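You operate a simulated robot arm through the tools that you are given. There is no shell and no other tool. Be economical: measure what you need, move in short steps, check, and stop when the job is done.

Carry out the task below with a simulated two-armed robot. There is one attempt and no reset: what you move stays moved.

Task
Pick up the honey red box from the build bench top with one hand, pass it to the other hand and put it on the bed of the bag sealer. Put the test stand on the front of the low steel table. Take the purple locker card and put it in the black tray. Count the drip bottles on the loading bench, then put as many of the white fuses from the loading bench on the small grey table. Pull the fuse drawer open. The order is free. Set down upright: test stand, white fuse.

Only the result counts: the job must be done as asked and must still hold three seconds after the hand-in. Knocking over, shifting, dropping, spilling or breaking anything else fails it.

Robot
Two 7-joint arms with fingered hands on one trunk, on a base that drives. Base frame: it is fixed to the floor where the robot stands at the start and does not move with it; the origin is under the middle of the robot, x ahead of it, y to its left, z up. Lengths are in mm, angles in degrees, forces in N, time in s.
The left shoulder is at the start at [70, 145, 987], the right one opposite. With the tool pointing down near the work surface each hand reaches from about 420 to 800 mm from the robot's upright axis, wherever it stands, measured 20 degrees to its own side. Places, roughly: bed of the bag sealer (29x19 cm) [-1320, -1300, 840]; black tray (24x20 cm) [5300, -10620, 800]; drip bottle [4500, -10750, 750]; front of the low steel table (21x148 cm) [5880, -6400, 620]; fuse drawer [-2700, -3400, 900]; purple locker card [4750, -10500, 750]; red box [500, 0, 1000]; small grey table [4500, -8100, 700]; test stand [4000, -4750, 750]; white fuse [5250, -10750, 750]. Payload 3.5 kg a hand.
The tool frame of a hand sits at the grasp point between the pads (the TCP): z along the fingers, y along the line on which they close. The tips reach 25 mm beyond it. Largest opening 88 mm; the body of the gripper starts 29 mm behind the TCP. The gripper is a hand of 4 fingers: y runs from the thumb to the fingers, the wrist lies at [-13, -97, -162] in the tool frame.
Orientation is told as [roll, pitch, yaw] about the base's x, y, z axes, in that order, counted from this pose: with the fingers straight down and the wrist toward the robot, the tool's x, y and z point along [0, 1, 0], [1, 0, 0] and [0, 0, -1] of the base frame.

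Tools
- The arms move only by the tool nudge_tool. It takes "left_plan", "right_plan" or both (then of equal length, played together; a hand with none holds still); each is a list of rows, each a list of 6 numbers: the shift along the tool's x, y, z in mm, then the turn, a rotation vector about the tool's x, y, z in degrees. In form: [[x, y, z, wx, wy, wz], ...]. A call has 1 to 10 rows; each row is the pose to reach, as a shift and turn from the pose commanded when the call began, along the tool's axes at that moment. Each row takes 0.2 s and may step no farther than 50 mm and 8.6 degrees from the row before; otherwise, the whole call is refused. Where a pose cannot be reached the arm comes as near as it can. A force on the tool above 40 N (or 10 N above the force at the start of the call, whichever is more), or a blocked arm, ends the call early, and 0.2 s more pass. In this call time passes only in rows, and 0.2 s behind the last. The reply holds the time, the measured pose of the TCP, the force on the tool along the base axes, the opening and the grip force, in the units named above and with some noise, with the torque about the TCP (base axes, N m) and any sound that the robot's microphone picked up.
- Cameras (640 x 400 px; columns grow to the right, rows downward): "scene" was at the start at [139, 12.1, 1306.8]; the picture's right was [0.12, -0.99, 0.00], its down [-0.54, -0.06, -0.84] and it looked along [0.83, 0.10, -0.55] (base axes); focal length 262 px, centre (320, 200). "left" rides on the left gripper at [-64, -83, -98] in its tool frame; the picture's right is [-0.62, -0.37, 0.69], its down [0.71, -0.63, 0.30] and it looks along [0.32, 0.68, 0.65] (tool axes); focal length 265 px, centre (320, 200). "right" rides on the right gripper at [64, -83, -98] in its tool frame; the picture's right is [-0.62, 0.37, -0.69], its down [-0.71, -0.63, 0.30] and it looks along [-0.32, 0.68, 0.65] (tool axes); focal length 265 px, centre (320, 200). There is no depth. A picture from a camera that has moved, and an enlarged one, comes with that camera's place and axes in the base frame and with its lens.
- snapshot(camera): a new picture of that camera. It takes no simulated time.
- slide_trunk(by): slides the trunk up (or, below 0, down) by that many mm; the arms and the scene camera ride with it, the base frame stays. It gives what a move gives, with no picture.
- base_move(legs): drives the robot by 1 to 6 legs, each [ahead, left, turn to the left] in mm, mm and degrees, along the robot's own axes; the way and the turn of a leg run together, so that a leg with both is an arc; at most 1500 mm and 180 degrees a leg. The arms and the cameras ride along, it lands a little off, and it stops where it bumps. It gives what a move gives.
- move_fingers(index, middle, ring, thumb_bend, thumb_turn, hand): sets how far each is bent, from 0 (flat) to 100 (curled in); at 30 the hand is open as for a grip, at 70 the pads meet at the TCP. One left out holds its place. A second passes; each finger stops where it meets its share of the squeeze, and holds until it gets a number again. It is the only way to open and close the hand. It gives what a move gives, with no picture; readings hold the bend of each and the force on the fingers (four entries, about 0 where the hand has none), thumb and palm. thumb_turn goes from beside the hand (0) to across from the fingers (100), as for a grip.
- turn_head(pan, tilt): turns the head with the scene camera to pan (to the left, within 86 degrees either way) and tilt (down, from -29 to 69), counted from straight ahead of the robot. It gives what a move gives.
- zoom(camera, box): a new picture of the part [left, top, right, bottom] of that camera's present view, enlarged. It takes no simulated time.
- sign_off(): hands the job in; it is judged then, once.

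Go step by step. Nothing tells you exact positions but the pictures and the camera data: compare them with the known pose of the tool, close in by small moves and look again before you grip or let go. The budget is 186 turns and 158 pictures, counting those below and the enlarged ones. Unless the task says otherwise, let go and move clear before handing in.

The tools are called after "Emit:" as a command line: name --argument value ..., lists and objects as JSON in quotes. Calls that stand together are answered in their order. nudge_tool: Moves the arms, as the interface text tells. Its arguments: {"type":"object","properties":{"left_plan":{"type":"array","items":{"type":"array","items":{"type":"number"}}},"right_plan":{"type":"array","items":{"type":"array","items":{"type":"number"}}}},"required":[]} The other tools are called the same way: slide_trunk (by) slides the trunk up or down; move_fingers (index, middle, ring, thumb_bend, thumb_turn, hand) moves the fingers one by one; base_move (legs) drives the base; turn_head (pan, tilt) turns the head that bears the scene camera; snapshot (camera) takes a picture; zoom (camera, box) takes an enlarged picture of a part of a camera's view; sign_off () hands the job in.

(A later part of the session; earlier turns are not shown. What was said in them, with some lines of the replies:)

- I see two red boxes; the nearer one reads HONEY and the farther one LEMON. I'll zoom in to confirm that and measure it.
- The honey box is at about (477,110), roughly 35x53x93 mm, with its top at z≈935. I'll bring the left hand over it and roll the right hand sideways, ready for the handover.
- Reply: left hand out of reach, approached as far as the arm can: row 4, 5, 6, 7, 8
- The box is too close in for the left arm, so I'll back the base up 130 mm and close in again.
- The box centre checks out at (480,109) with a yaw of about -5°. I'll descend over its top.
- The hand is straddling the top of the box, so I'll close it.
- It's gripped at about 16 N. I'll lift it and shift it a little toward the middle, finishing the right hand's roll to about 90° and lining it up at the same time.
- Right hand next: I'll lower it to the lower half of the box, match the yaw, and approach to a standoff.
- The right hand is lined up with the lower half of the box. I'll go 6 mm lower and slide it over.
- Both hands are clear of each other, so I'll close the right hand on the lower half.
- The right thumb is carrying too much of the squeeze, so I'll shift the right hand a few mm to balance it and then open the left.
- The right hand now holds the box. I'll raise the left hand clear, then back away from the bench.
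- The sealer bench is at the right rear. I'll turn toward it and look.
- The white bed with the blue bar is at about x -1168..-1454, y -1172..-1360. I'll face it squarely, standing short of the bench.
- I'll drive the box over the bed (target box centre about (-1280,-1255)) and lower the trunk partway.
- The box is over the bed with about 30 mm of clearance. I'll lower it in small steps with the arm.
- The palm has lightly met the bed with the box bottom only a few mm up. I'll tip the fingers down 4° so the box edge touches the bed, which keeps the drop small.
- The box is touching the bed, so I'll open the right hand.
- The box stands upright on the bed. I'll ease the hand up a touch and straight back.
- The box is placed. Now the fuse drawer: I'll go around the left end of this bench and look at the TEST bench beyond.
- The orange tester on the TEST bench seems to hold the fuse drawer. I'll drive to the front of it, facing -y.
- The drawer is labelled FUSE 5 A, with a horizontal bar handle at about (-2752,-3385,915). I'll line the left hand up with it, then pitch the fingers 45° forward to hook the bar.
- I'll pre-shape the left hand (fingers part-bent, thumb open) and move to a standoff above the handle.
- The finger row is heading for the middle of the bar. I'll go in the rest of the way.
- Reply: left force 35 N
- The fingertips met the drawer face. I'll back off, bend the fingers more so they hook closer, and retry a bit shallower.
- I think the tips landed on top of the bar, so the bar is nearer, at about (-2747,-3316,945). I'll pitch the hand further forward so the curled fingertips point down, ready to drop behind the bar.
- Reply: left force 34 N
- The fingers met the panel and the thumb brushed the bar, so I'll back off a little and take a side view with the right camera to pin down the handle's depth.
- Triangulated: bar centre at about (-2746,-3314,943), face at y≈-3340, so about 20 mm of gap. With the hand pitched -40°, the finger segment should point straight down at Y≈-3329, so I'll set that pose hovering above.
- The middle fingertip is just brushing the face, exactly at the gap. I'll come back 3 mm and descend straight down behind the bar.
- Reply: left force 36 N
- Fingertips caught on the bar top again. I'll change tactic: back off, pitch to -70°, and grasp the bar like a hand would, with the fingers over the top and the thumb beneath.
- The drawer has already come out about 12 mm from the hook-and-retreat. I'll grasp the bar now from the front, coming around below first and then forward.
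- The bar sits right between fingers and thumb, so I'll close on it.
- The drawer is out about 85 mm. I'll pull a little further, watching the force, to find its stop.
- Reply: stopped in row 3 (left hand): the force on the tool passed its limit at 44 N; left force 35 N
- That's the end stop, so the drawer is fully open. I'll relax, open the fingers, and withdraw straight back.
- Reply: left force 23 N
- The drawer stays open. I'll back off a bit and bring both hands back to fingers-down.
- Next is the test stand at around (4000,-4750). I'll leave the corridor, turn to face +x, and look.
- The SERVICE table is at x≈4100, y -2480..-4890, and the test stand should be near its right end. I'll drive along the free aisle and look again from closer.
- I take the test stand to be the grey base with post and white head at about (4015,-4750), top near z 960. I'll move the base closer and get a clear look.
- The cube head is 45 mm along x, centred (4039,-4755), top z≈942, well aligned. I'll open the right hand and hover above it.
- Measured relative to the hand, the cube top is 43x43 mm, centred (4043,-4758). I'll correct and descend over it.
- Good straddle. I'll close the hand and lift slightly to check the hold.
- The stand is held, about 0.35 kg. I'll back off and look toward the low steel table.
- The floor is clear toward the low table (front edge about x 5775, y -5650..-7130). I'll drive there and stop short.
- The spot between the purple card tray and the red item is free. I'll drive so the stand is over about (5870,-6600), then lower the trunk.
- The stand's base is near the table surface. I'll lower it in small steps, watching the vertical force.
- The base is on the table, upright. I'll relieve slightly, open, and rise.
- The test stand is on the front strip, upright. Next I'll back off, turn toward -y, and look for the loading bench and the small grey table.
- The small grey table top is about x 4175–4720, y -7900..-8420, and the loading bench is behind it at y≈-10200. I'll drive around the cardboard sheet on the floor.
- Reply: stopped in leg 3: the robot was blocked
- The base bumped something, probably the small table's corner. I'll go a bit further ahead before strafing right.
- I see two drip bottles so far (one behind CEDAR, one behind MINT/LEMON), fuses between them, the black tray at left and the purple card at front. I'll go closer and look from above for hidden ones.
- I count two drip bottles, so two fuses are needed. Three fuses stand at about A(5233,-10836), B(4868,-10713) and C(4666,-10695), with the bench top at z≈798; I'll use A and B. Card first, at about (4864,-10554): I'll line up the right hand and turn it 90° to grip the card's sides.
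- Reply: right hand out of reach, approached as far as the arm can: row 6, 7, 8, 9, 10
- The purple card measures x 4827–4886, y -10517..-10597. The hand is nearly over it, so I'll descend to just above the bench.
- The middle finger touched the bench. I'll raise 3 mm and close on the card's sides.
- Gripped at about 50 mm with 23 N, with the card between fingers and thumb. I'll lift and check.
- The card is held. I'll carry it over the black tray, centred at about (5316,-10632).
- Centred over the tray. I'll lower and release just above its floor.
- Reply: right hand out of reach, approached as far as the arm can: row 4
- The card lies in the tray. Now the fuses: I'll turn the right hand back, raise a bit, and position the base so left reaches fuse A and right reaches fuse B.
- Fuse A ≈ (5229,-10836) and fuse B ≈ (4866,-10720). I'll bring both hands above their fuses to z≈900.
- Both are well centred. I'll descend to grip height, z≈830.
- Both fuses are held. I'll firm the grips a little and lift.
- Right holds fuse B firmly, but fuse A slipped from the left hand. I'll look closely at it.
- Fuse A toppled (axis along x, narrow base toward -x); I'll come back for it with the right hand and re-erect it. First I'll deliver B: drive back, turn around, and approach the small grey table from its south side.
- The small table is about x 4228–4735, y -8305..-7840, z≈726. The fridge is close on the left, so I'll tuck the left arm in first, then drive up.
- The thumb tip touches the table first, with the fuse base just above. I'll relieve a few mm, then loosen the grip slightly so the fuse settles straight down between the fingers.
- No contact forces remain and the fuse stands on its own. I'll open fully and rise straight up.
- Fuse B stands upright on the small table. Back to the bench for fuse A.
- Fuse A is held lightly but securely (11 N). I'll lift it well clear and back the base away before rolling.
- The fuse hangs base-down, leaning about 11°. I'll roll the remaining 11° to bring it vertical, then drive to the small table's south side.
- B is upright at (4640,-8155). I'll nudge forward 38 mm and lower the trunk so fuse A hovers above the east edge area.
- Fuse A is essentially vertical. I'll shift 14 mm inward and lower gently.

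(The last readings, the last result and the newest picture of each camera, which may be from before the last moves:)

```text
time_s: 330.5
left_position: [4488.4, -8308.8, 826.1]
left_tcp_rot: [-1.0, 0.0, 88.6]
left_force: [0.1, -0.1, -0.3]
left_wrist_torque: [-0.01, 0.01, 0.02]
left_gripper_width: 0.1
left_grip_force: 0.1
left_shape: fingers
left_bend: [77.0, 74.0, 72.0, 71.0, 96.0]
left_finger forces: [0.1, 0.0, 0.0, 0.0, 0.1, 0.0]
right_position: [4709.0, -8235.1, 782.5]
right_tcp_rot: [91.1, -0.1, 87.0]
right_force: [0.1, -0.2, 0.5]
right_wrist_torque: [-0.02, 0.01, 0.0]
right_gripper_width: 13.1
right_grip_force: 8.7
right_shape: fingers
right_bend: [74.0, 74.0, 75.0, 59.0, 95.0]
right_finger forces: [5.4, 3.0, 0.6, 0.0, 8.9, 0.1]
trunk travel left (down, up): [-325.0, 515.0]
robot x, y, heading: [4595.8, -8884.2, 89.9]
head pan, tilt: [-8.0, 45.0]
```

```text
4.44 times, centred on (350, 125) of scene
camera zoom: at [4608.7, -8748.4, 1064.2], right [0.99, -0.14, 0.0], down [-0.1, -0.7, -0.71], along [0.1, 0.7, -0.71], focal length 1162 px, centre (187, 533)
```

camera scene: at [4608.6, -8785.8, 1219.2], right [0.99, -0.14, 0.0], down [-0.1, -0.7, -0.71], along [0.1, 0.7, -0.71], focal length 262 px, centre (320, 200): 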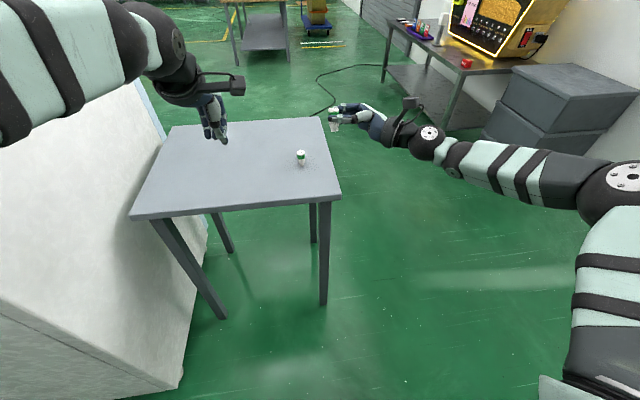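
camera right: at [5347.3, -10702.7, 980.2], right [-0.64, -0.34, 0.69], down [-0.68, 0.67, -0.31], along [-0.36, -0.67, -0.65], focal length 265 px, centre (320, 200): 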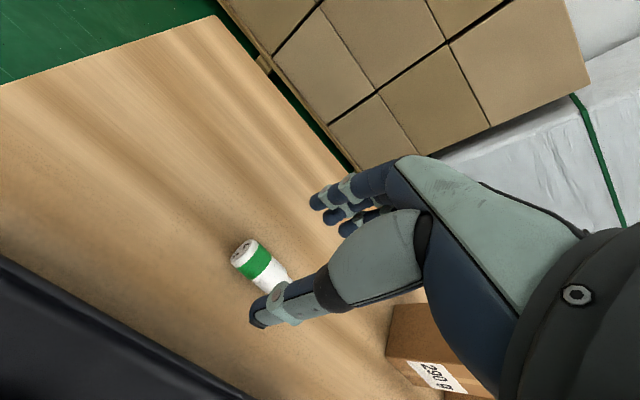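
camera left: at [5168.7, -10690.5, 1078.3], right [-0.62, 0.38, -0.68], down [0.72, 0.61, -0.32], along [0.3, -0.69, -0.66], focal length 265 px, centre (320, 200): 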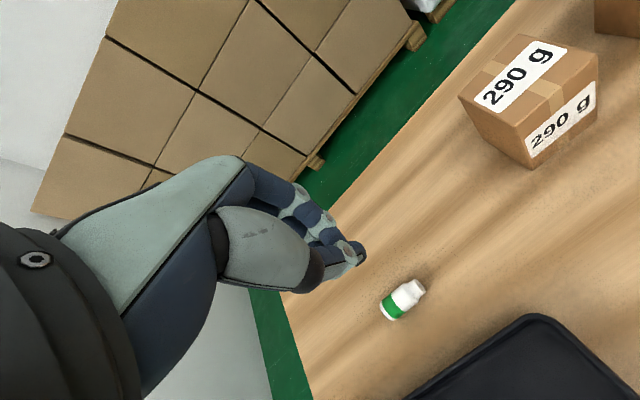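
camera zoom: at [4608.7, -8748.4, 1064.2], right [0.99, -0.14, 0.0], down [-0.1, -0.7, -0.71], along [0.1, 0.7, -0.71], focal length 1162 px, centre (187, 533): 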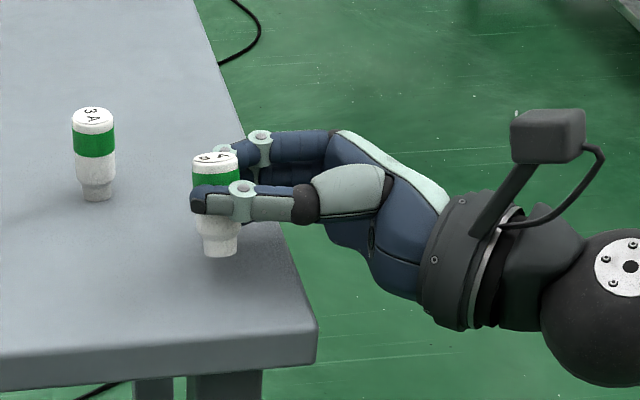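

Emit:
nudge_tool --right_plan '[[-4, 0, 0, 0, 0, 0], [-8, 0, 0, 0, 0, 0]]'

Emit:
nudge_tool --right_plan '[[-2, 0, 0, 0, 0, 0], [-4, 0, 0, 0, 0, 0]]'

Emit:
zoom --camera "scene" --box '[300, 80, 400, 170]'

```text
time_s: 331.1
left_position: [4487.1, -8308.3, 826.3]
left_tcp_rot: [-1.0, -0.1, 88.6]
left_force: [-0.5, -1.2, 0.1]
left_wrist_torque: [0.01, -0.01, 0.04]
left_gripper_width: 0.0
left_grip_force: 0.0
left_shape: fingers
left_bend: [77.0, 74.0, 72.0, 71.0, 96.0]
left_finger forces: [0.1, 0.0, 0.1, 0.0, 0.0, 0.1]
right_position: [4709.0, -8234.9, 775.0]
right_tcp_rot: [91.1, 0.0, 87.0]
right_force: [0.0, 0.1, 0.1]
right_wrist_torque: [0.01, -0.03, 0.01]
right_gripper_width: 13.3
right_grip_force: 9.0
right_shape: fingers
right_bend: [74.0, 74.0, 75.0, 59.0, 95.0]
right_finger forces: [5.3, 3.0, 0.5, 0.0, 8.9, 0.1]
trunk travel left (down, up): [-325.0, 515.0]
robot x, y, heading: [4592.6, -8882.2, 89.8]
head pan, tilt: [-8.0, 45.0]
```

```text
time_s: 331.7
left_position: [4487.9, -8308.2, 825.2]
left_tcp_rot: [-0.9, -0.1, 88.6]
left_force: [-0.9, -0.2, 0.1]
left_wrist_torque: [-0.02, -0.02, -0.04]
left_gripper_width: 0.0
left_grip_force: 0.1
left_shape: fingers
left_bend: [77.0, 74.0, 72.0, 71.0, 96.0]
left_finger forces: [0.0, 0.0, 0.1, 0.0, 0.0, 0.0]
right_position: [4709.4, -8235.0, 772.3]
right_tcp_rot: [91.1, -0.2, 87.0]
right_force: [0.3, -0.2, 3.0]
right_wrist_torque: [0.07, -0.09, 0.01]
right_gripper_width: 13.2
right_grip_force: 10.3
right_shape: fingers
right_bend: [74.0, 74.0, 75.0, 58.0, 95.0]
right_finger forces: [5.4, 3.0, 3.9, 0.0, 9.0, 0.1]
trunk travel left (down, up): [-325.0, 515.0]
robot x, y, heading: [4598.1, -8877.6, 89.7]
head pan, tilt: [-8.0, 45.0]
```

```text
4.44 times, centred on (350, 125) of scene
camera zoom: at [4608.5, -8749.0, 1064.3], right [0.99, -0.14, 0.0], down [-0.1, -0.7, -0.71], along [0.1, 0.7, -0.71], focal length 1162 px, centre (187, 533)
```

zoom: 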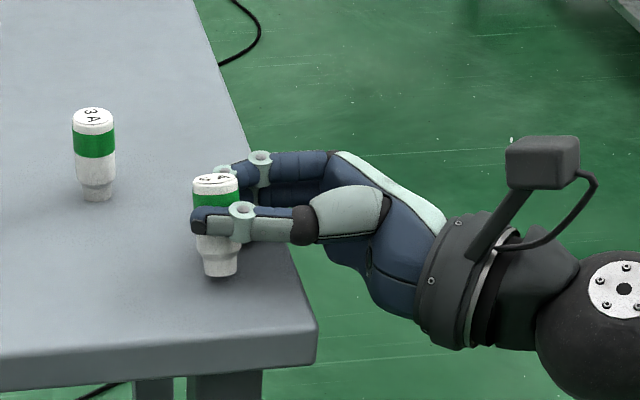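

Emit:
nudge_tool --right_plan '[[-2, 0, 0, 0, 0, 0]]'

Emit:
zoom --camera "right" --box '[180, 160, 360, 320]'

```text
time_s: 332.1
left_position: [4487.7, -8309.9, 826.1]
left_tcp_rot: [-1.0, -0.3, 88.6]
left_force: [-0.6, -0.1, 0.3]
left_wrist_torque: [0.0, -0.02, -0.02]
left_gripper_width: 0.1
left_grip_force: 0.1
left_shape: fingers
left_bend: [77.0, 74.0, 72.0, 71.0, 96.0]
left_finger forces: [0.1, 0.1, 0.1, 0.0, 0.1, 0.1]
right_position: [4709.9, -8234.8, 772.2]
right_tcp_rot: [91.2, -0.3, 87.0]
right_force: [-0.1, 0.8, 7.2]
right_wrist_torque: [0.15, -0.19, 0.0]
right_gripper_width: 13.1
right_grip_force: 12.6
right_shape: fingers
right_bend: [74.0, 74.0, 75.0, 58.0, 95.0]
right_finger forces: [5.2, 2.9, 7.9, 0.0, 9.2, 0.0]
trunk travel left (down, up): [-325.0, 515.0]
robot x, y, heading: [4596.2, -8882.5, 90.0]
head pan, tilt: [-8.0, 45.0]
```

```text
2.50 times, centred on (270, 240) of right
camera zoom: at [4804.0, -8322.7, 834.3], right [0.7, 0.33, -0.63], down [-0.35, -0.61, -0.71], along [-0.62, 0.72, -0.31], focal length 664 px, centre (445, 100)
```

zoom: 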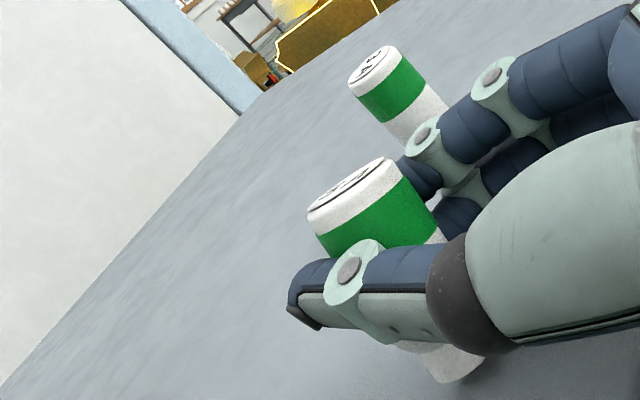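

The ring finger rests on the table while the fuse base is within a few mm of it. I'll ease up slightly and loosen the grip gradually so the fuse settles on its base between the fingers.

Emit:
nudge_tool --right_plan '[[2, 0, 0, 0, 0, 0]]'

Emit:
move_fingers --hand "right" --index 69 --middle 69 --ring 69 --thumb_bend 59

Emit:
zoom --camera "scene" --box '[300, 80, 400, 170]'

```text
time_s: 332.5
left_position: [4487.5, -8309.8, 826.8]
left_tcp_rot: [-1.0, -0.2, 88.5]
left_force: [-0.5, -0.7, -0.8]
left_wrist_torque: [0.01, 0.01, -0.03]
left_gripper_width: 0.2
left_grip_force: 0.1
left_shape: fingers
left_bend: [77.0, 74.0, 72.0, 71.0, 96.0]
left_finger forces: [0.0, 0.0, 0.0, 0.0, 0.0, 0.0]
right_position: [4708.9, -8234.2, 771.0]
right_tcp_rot: [91.1, -0.1, 87.0]
right_force: [1.4, 0.4, 6.1]
right_wrist_torque: [0.18, -0.14, 0.02]
right_gripper_width: 13.2
right_grip_force: 11.5
right_shape: fingers
right_bend: [74.0, 74.0, 75.0, 58.0, 95.0]
right_finger forces: [5.3, 3.1, 6.9, 0.0, 9.0, 0.0]
trunk travel left (down, up): [-325.0, 515.0]
robot x, y, heading: [4597.5, -8880.1, 90.0]
head pan, tilt: [-8.0, 45.0]
```

```text
time_s: 333.5
left_position: [4487.5, -8309.5, 826.3]
left_tcp_rot: [-1.0, -0.1, 88.6]
left_force: [0.7, 0.2, 0.1]
left_wrist_torque: [-0.01, -0.02, 0.05]
left_gripper_width: 0.1
left_grip_force: 0.1
left_shape: fingers
left_bend: [77.0, 74.0, 72.0, 71.0, 96.0]
left_finger forces: [0.1, 0.1, 0.0, 0.0, 0.0, 0.0]
right_position: [4708.7, -8235.4, 771.7]
right_tcp_rot: [91.1, -0.1, 87.0]
right_force: [0.0, -2.9, 5.1]
right_wrist_torque: [0.08, -0.1, -0.03]
right_gripper_width: 15.3
right_grip_force: 3.9
right_shape: fingers
right_bend: [68.0, 69.0, 70.0, 57.0, 97.0]
right_finger forces: [0.9, 0.5, 5.3, 0.0, 1.4, 0.0]
trunk travel left (down, up): [-325.0, 515.0]
robot x, y, heading: [4597.7, -8883.0, 89.8]
head pan, tilt: [-8.0, 45.0]
```

```text
4.44 times, centred on (350, 125) of scene
camera zoom: at [4608.5, -8749.7, 1064.4], right [0.99, -0.14, 0.0], down [-0.1, -0.7, -0.71], along [0.1, 0.7, -0.71], focal length 1162 px, centre (187, 533)
```

zoom: 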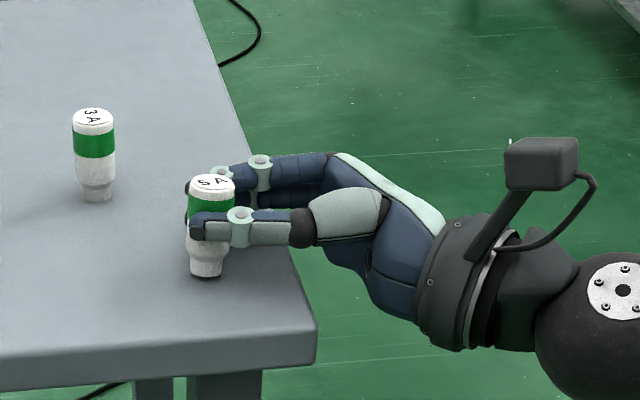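

Emit:
move_fingers --hand "right" --index 63 --middle 63 --ring 62 --thumb_bend 53

Emit:
zoom --camera "scene" --box '[300, 80, 400, 170]'

```text
time_s: 334.5
left_position: [4487.0, -8310.6, 825.6]
left_tcp_rot: [-0.9, -0.2, 88.6]
left_force: [-1.1, 0.5, 0.6]
left_wrist_torque: [0.01, 0.02, -0.01]
left_gripper_width: 0.0
left_grip_force: 0.0
left_shape: fingers
left_bend: [77.0, 74.0, 72.0, 71.0, 96.0]
left_finger forces: [0.0, 0.0, 0.1, 0.0, 0.0, 0.0]
right_position: [4708.3, -8234.5, 770.7]
right_tcp_rot: [91.1, -0.1, 87.0]
right_force: [-0.8, -3.3, 5.1]
right_wrist_torque: [0.01, -0.08, -0.07]
right_gripper_width: 24.0
right_grip_force: 2.5
right_shape: fingers
right_bend: [63.0, 63.0, 64.0, 53.0, 97.0]
right_finger forces: [0.1, 0.0, 5.0, 0.0, 0.2, 0.0]
trunk travel left (down, up): [-325.0, 515.0]
robot x, y, heading: [4597.9, -8882.9, 90.1]
head pan, tilt: [-8.0, 45.0]
```

```text
4.44 times, centred on (350, 125) of scene
camera zoom: at [4608.4, -8749.8, 1064.4], right [0.99, -0.14, 0.0], down [-0.1, -0.7, -0.71], along [0.1, 0.7, -0.71], focal length 1162 px, centre (187, 533)
```

zoom: 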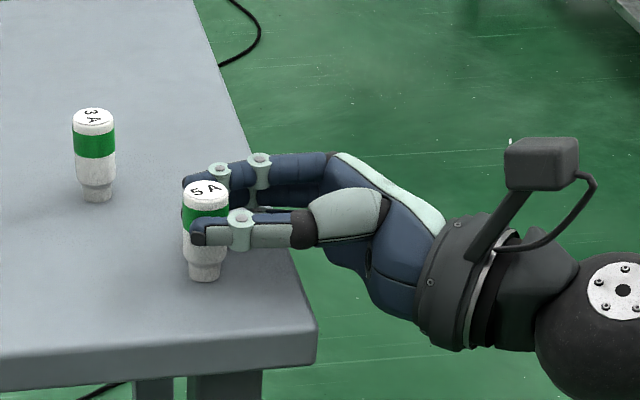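

Fuse A stands on its own. I'll open wider, then withdraw along the finger direction.

Emit:
move_fingers --hand "right" --index 40 --middle 40 --ring 40 --thumb_bend 38

Emit:
zoom --camera "scene" --box '[300, 80, 400, 170]'

```text
time_s: 335.5
left_position: [4488.4, -8311.1, 827.0]
left_tcp_rot: [-1.0, -0.2, 88.5]
left_force: [-0.2, 0.2, 0.2]
left_wrist_torque: [0.0, -0.01, 0.0]
left_gripper_width: 0.0
left_grip_force: 0.0
left_shape: fingers
left_bend: [77.0, 74.0, 72.0, 71.0, 96.0]
left_finger forces: [0.1, 0.0, 0.0, 0.0, 0.0, 0.0]
right_position: [4709.2, -8234.6, 771.2]
right_tcp_rot: [91.1, -0.1, 87.0]
right_force: [-1.5, -2.1, 3.2]
right_wrist_torque: [0.02, -0.04, -0.04]
right_gripper_width: 65.2
right_grip_force: 1.6
right_shape: fingers
right_bend: [40.0, 40.0, 41.0, 38.0, 97.0]
right_finger forces: [0.0, 0.0, 3.5, 0.0, 0.0, 0.0]
trunk travel left (down, up): [-325.0, 515.0]
robot x, y, heading: [4598.1, -8882.7, 90.1]
head pan, tilt: [-8.0, 45.0]
```

```text
4.44 times, centred on (350, 125) of scene
camera zoom: at [4608.4, -8749.4, 1064.3], right [0.99, -0.14, 0.0], down [-0.1, -0.7, -0.71], along [0.1, 0.7, -0.71], focal length 1162 px, centre (187, 533)
```

zoom: 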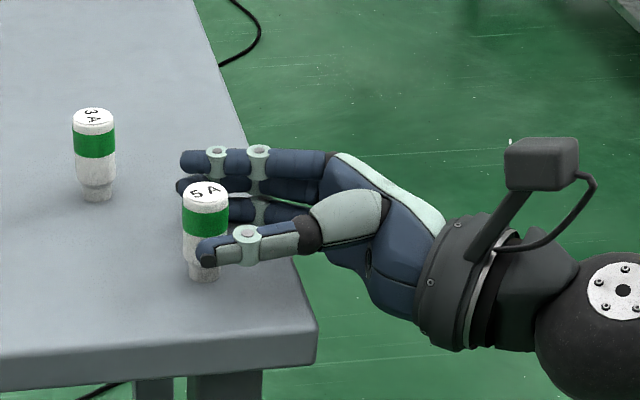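

Emit:
nudge_tool --right_plan '[[3, 0, 0, 0, 0, 0], [4, 0, -20, 0, 0, 0], [4, 0, -45, 0, 0, 0], [4, 0, -75, 0, 0, 0], [10, 0, -110, 0, 0, 0], [40, 0, -130, 0, 0, 0]]'

Emit:
base_move --legs '[[-350, 0, 0]]'

Emit:
turn_head --pan 0 --tilt 28

Emit:
zoom --camera "scene" --box '[230, 80, 430, 260]'

```text
time_s: 336.9
left_position: [4487.5, -8310.1, 825.2]
left_tcp_rot: [-0.9, -0.2, 88.6]
left_force: [-0.4, 0.4, 0.0]
left_wrist_torque: [-0.01, -0.03, -0.02]
left_gripper_width: 0.0
left_grip_force: 0.0
left_shape: fingers
left_bend: [77.0, 74.0, 72.0, 71.0, 96.0]
left_finger forces: [0.0, 0.0, 0.1, 0.0, 0.0, 0.0]
right_position: [4840.1, -8241.0, 809.0]
right_tcp_rot: [91.1, 0.0, 87.0]
right_force: [-0.1, -1.0, 0.8]
right_wrist_torque: [0.02, 0.0, 0.02]
right_gripper_width: 65.5
right_grip_force: 0.0
right_shape: fingers
right_bend: [40.0, 40.0, 40.0, 38.0, 97.0]
right_finger forces: [0.0, 0.0, 0.0, 0.1, 0.1, 0.0]
trunk travel left (down, up): [-325.0, 515.0]
robot x, y, heading: [4596.6, -8879.1, 89.9]
head pan, tilt: [-8.0, 45.0]
```

```text
time_s: 339.2
left_position: [4486.4, -8661.1, 825.8]
left_tcp_rot: [-1.0, 0.0, 88.6]
left_force: [0.1, 0.2, 0.5]
left_wrist_torque: [0.0, -0.04, 0.01]
left_gripper_width: 0.0
left_grip_force: 0.2
left_shape: fingers
left_bend: [77.0, 74.0, 72.0, 71.0, 96.0]
left_finger forces: [0.0, 0.0, 0.0, 0.0, 0.1, 0.0]
right_position: [4840.2, -8594.1, 808.8]
right_tcp_rot: [91.2, -0.1, 87.0]
right_force: [0.6, 0.6, 0.7]
right_wrist_torque: [0.02, -0.01, 0.01]
right_gripper_width: 65.5
right_grip_force: 0.0
right_shape: fingers
right_bend: [40.0, 40.0, 40.0, 38.0, 97.0]
right_finger forces: [0.0, 0.0, 0.0, 0.1, 0.1, 0.0]
trunk travel left (down, up): [-325.0, 515.0]
robot x, y, heading: [4598.1, -9229.5, 89.9]
head pan, tilt: [-8.0, 45.0]
```

```text
time_s: 340.0
left_position: [4487.6, -8661.3, 826.4]
left_tcp_rot: [-1.1, -0.1, 88.6]
left_force: [-0.2, -0.3, 0.4]
left_wrist_torque: [0.01, 0.0, 0.02]
left_gripper_width: 0.0
left_grip_force: 0.1
left_shape: fingers
left_bend: [77.0, 74.0, 72.0, 71.0, 96.0]
left_finger forces: [0.1, 0.0, 0.1, 0.0, 0.0, 0.0]
right_position: [4840.0, -8593.0, 808.4]
right_tcp_rot: [91.2, 0.0, 87.1]
right_force: [-0.5, 0.6, 0.1]
right_wrist_torque: [-0.01, -0.03, -0.01]
right_gripper_width: 65.1
right_grip_force: 0.0
right_shape: fingers
right_bend: [40.0, 40.0, 40.0, 38.0, 97.0]
right_finger forces: [0.1, 0.0, 0.1, 0.0, 0.0, 0.1]
trunk travel left (down, up): [-325.0, 515.0]
robot x, y, heading: [4593.5, -9229.3, 89.9]
head pan, tilt: [0.0, 28.0]
```

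```text
2.22 times, centred on (330, 170) of scene
camera zoom: at [4596.7, -9090.1, 1089.9], right [1.0, 0.0, 0.0], down [0.0, -0.47, -0.88], along [0.0, 0.88, -0.47], focal length 581 px, centre (298, 267)
```

zoom: 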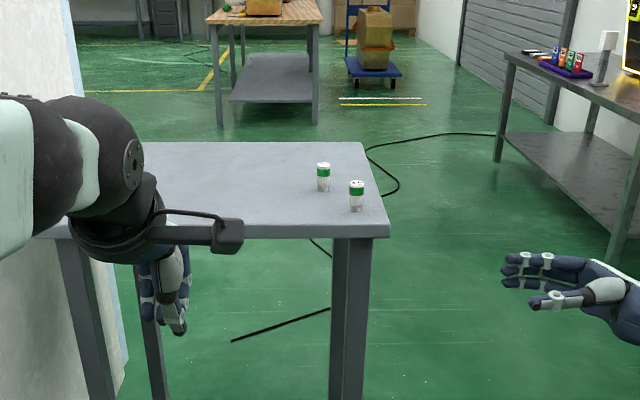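

Both fuses stand upright on the small grey table. The test stand is still upright on the low table, the card is in the tray, the drawer is open, and the honey box is on the sealer bed. Both hands are clear, so I'm handing in.

Emit:
sign_off

```text
The job is handed in.
```

I finished all the parts of the job and handed it in; no result came back with the hand-in.

- **Honey box:** the left hand picked it up and passed it to the right hand in mid-air. The right hand set it upright on the bag sealer's bed.
- **Fuse drawer:** it is open as far as its stop.
- **Test stand:** it stands upright on the front of the low steel table.
- **Purple locker card:** it lies in the black tray.
- **White fuses:** I counted two drip bottles on the loading bench, so two fuses now stand upright on the small grey table.

Two things did not go cleanly:
- **Toppled fuse:** one of the two fuses slipped from the left hand and fell over on the loading bench. I picked it up again and stood it upright on the small table.
- **Base bump:** while driving past the small grey table, the base was blocked, probably by the table's corner. I saw no sign that the table had moved.
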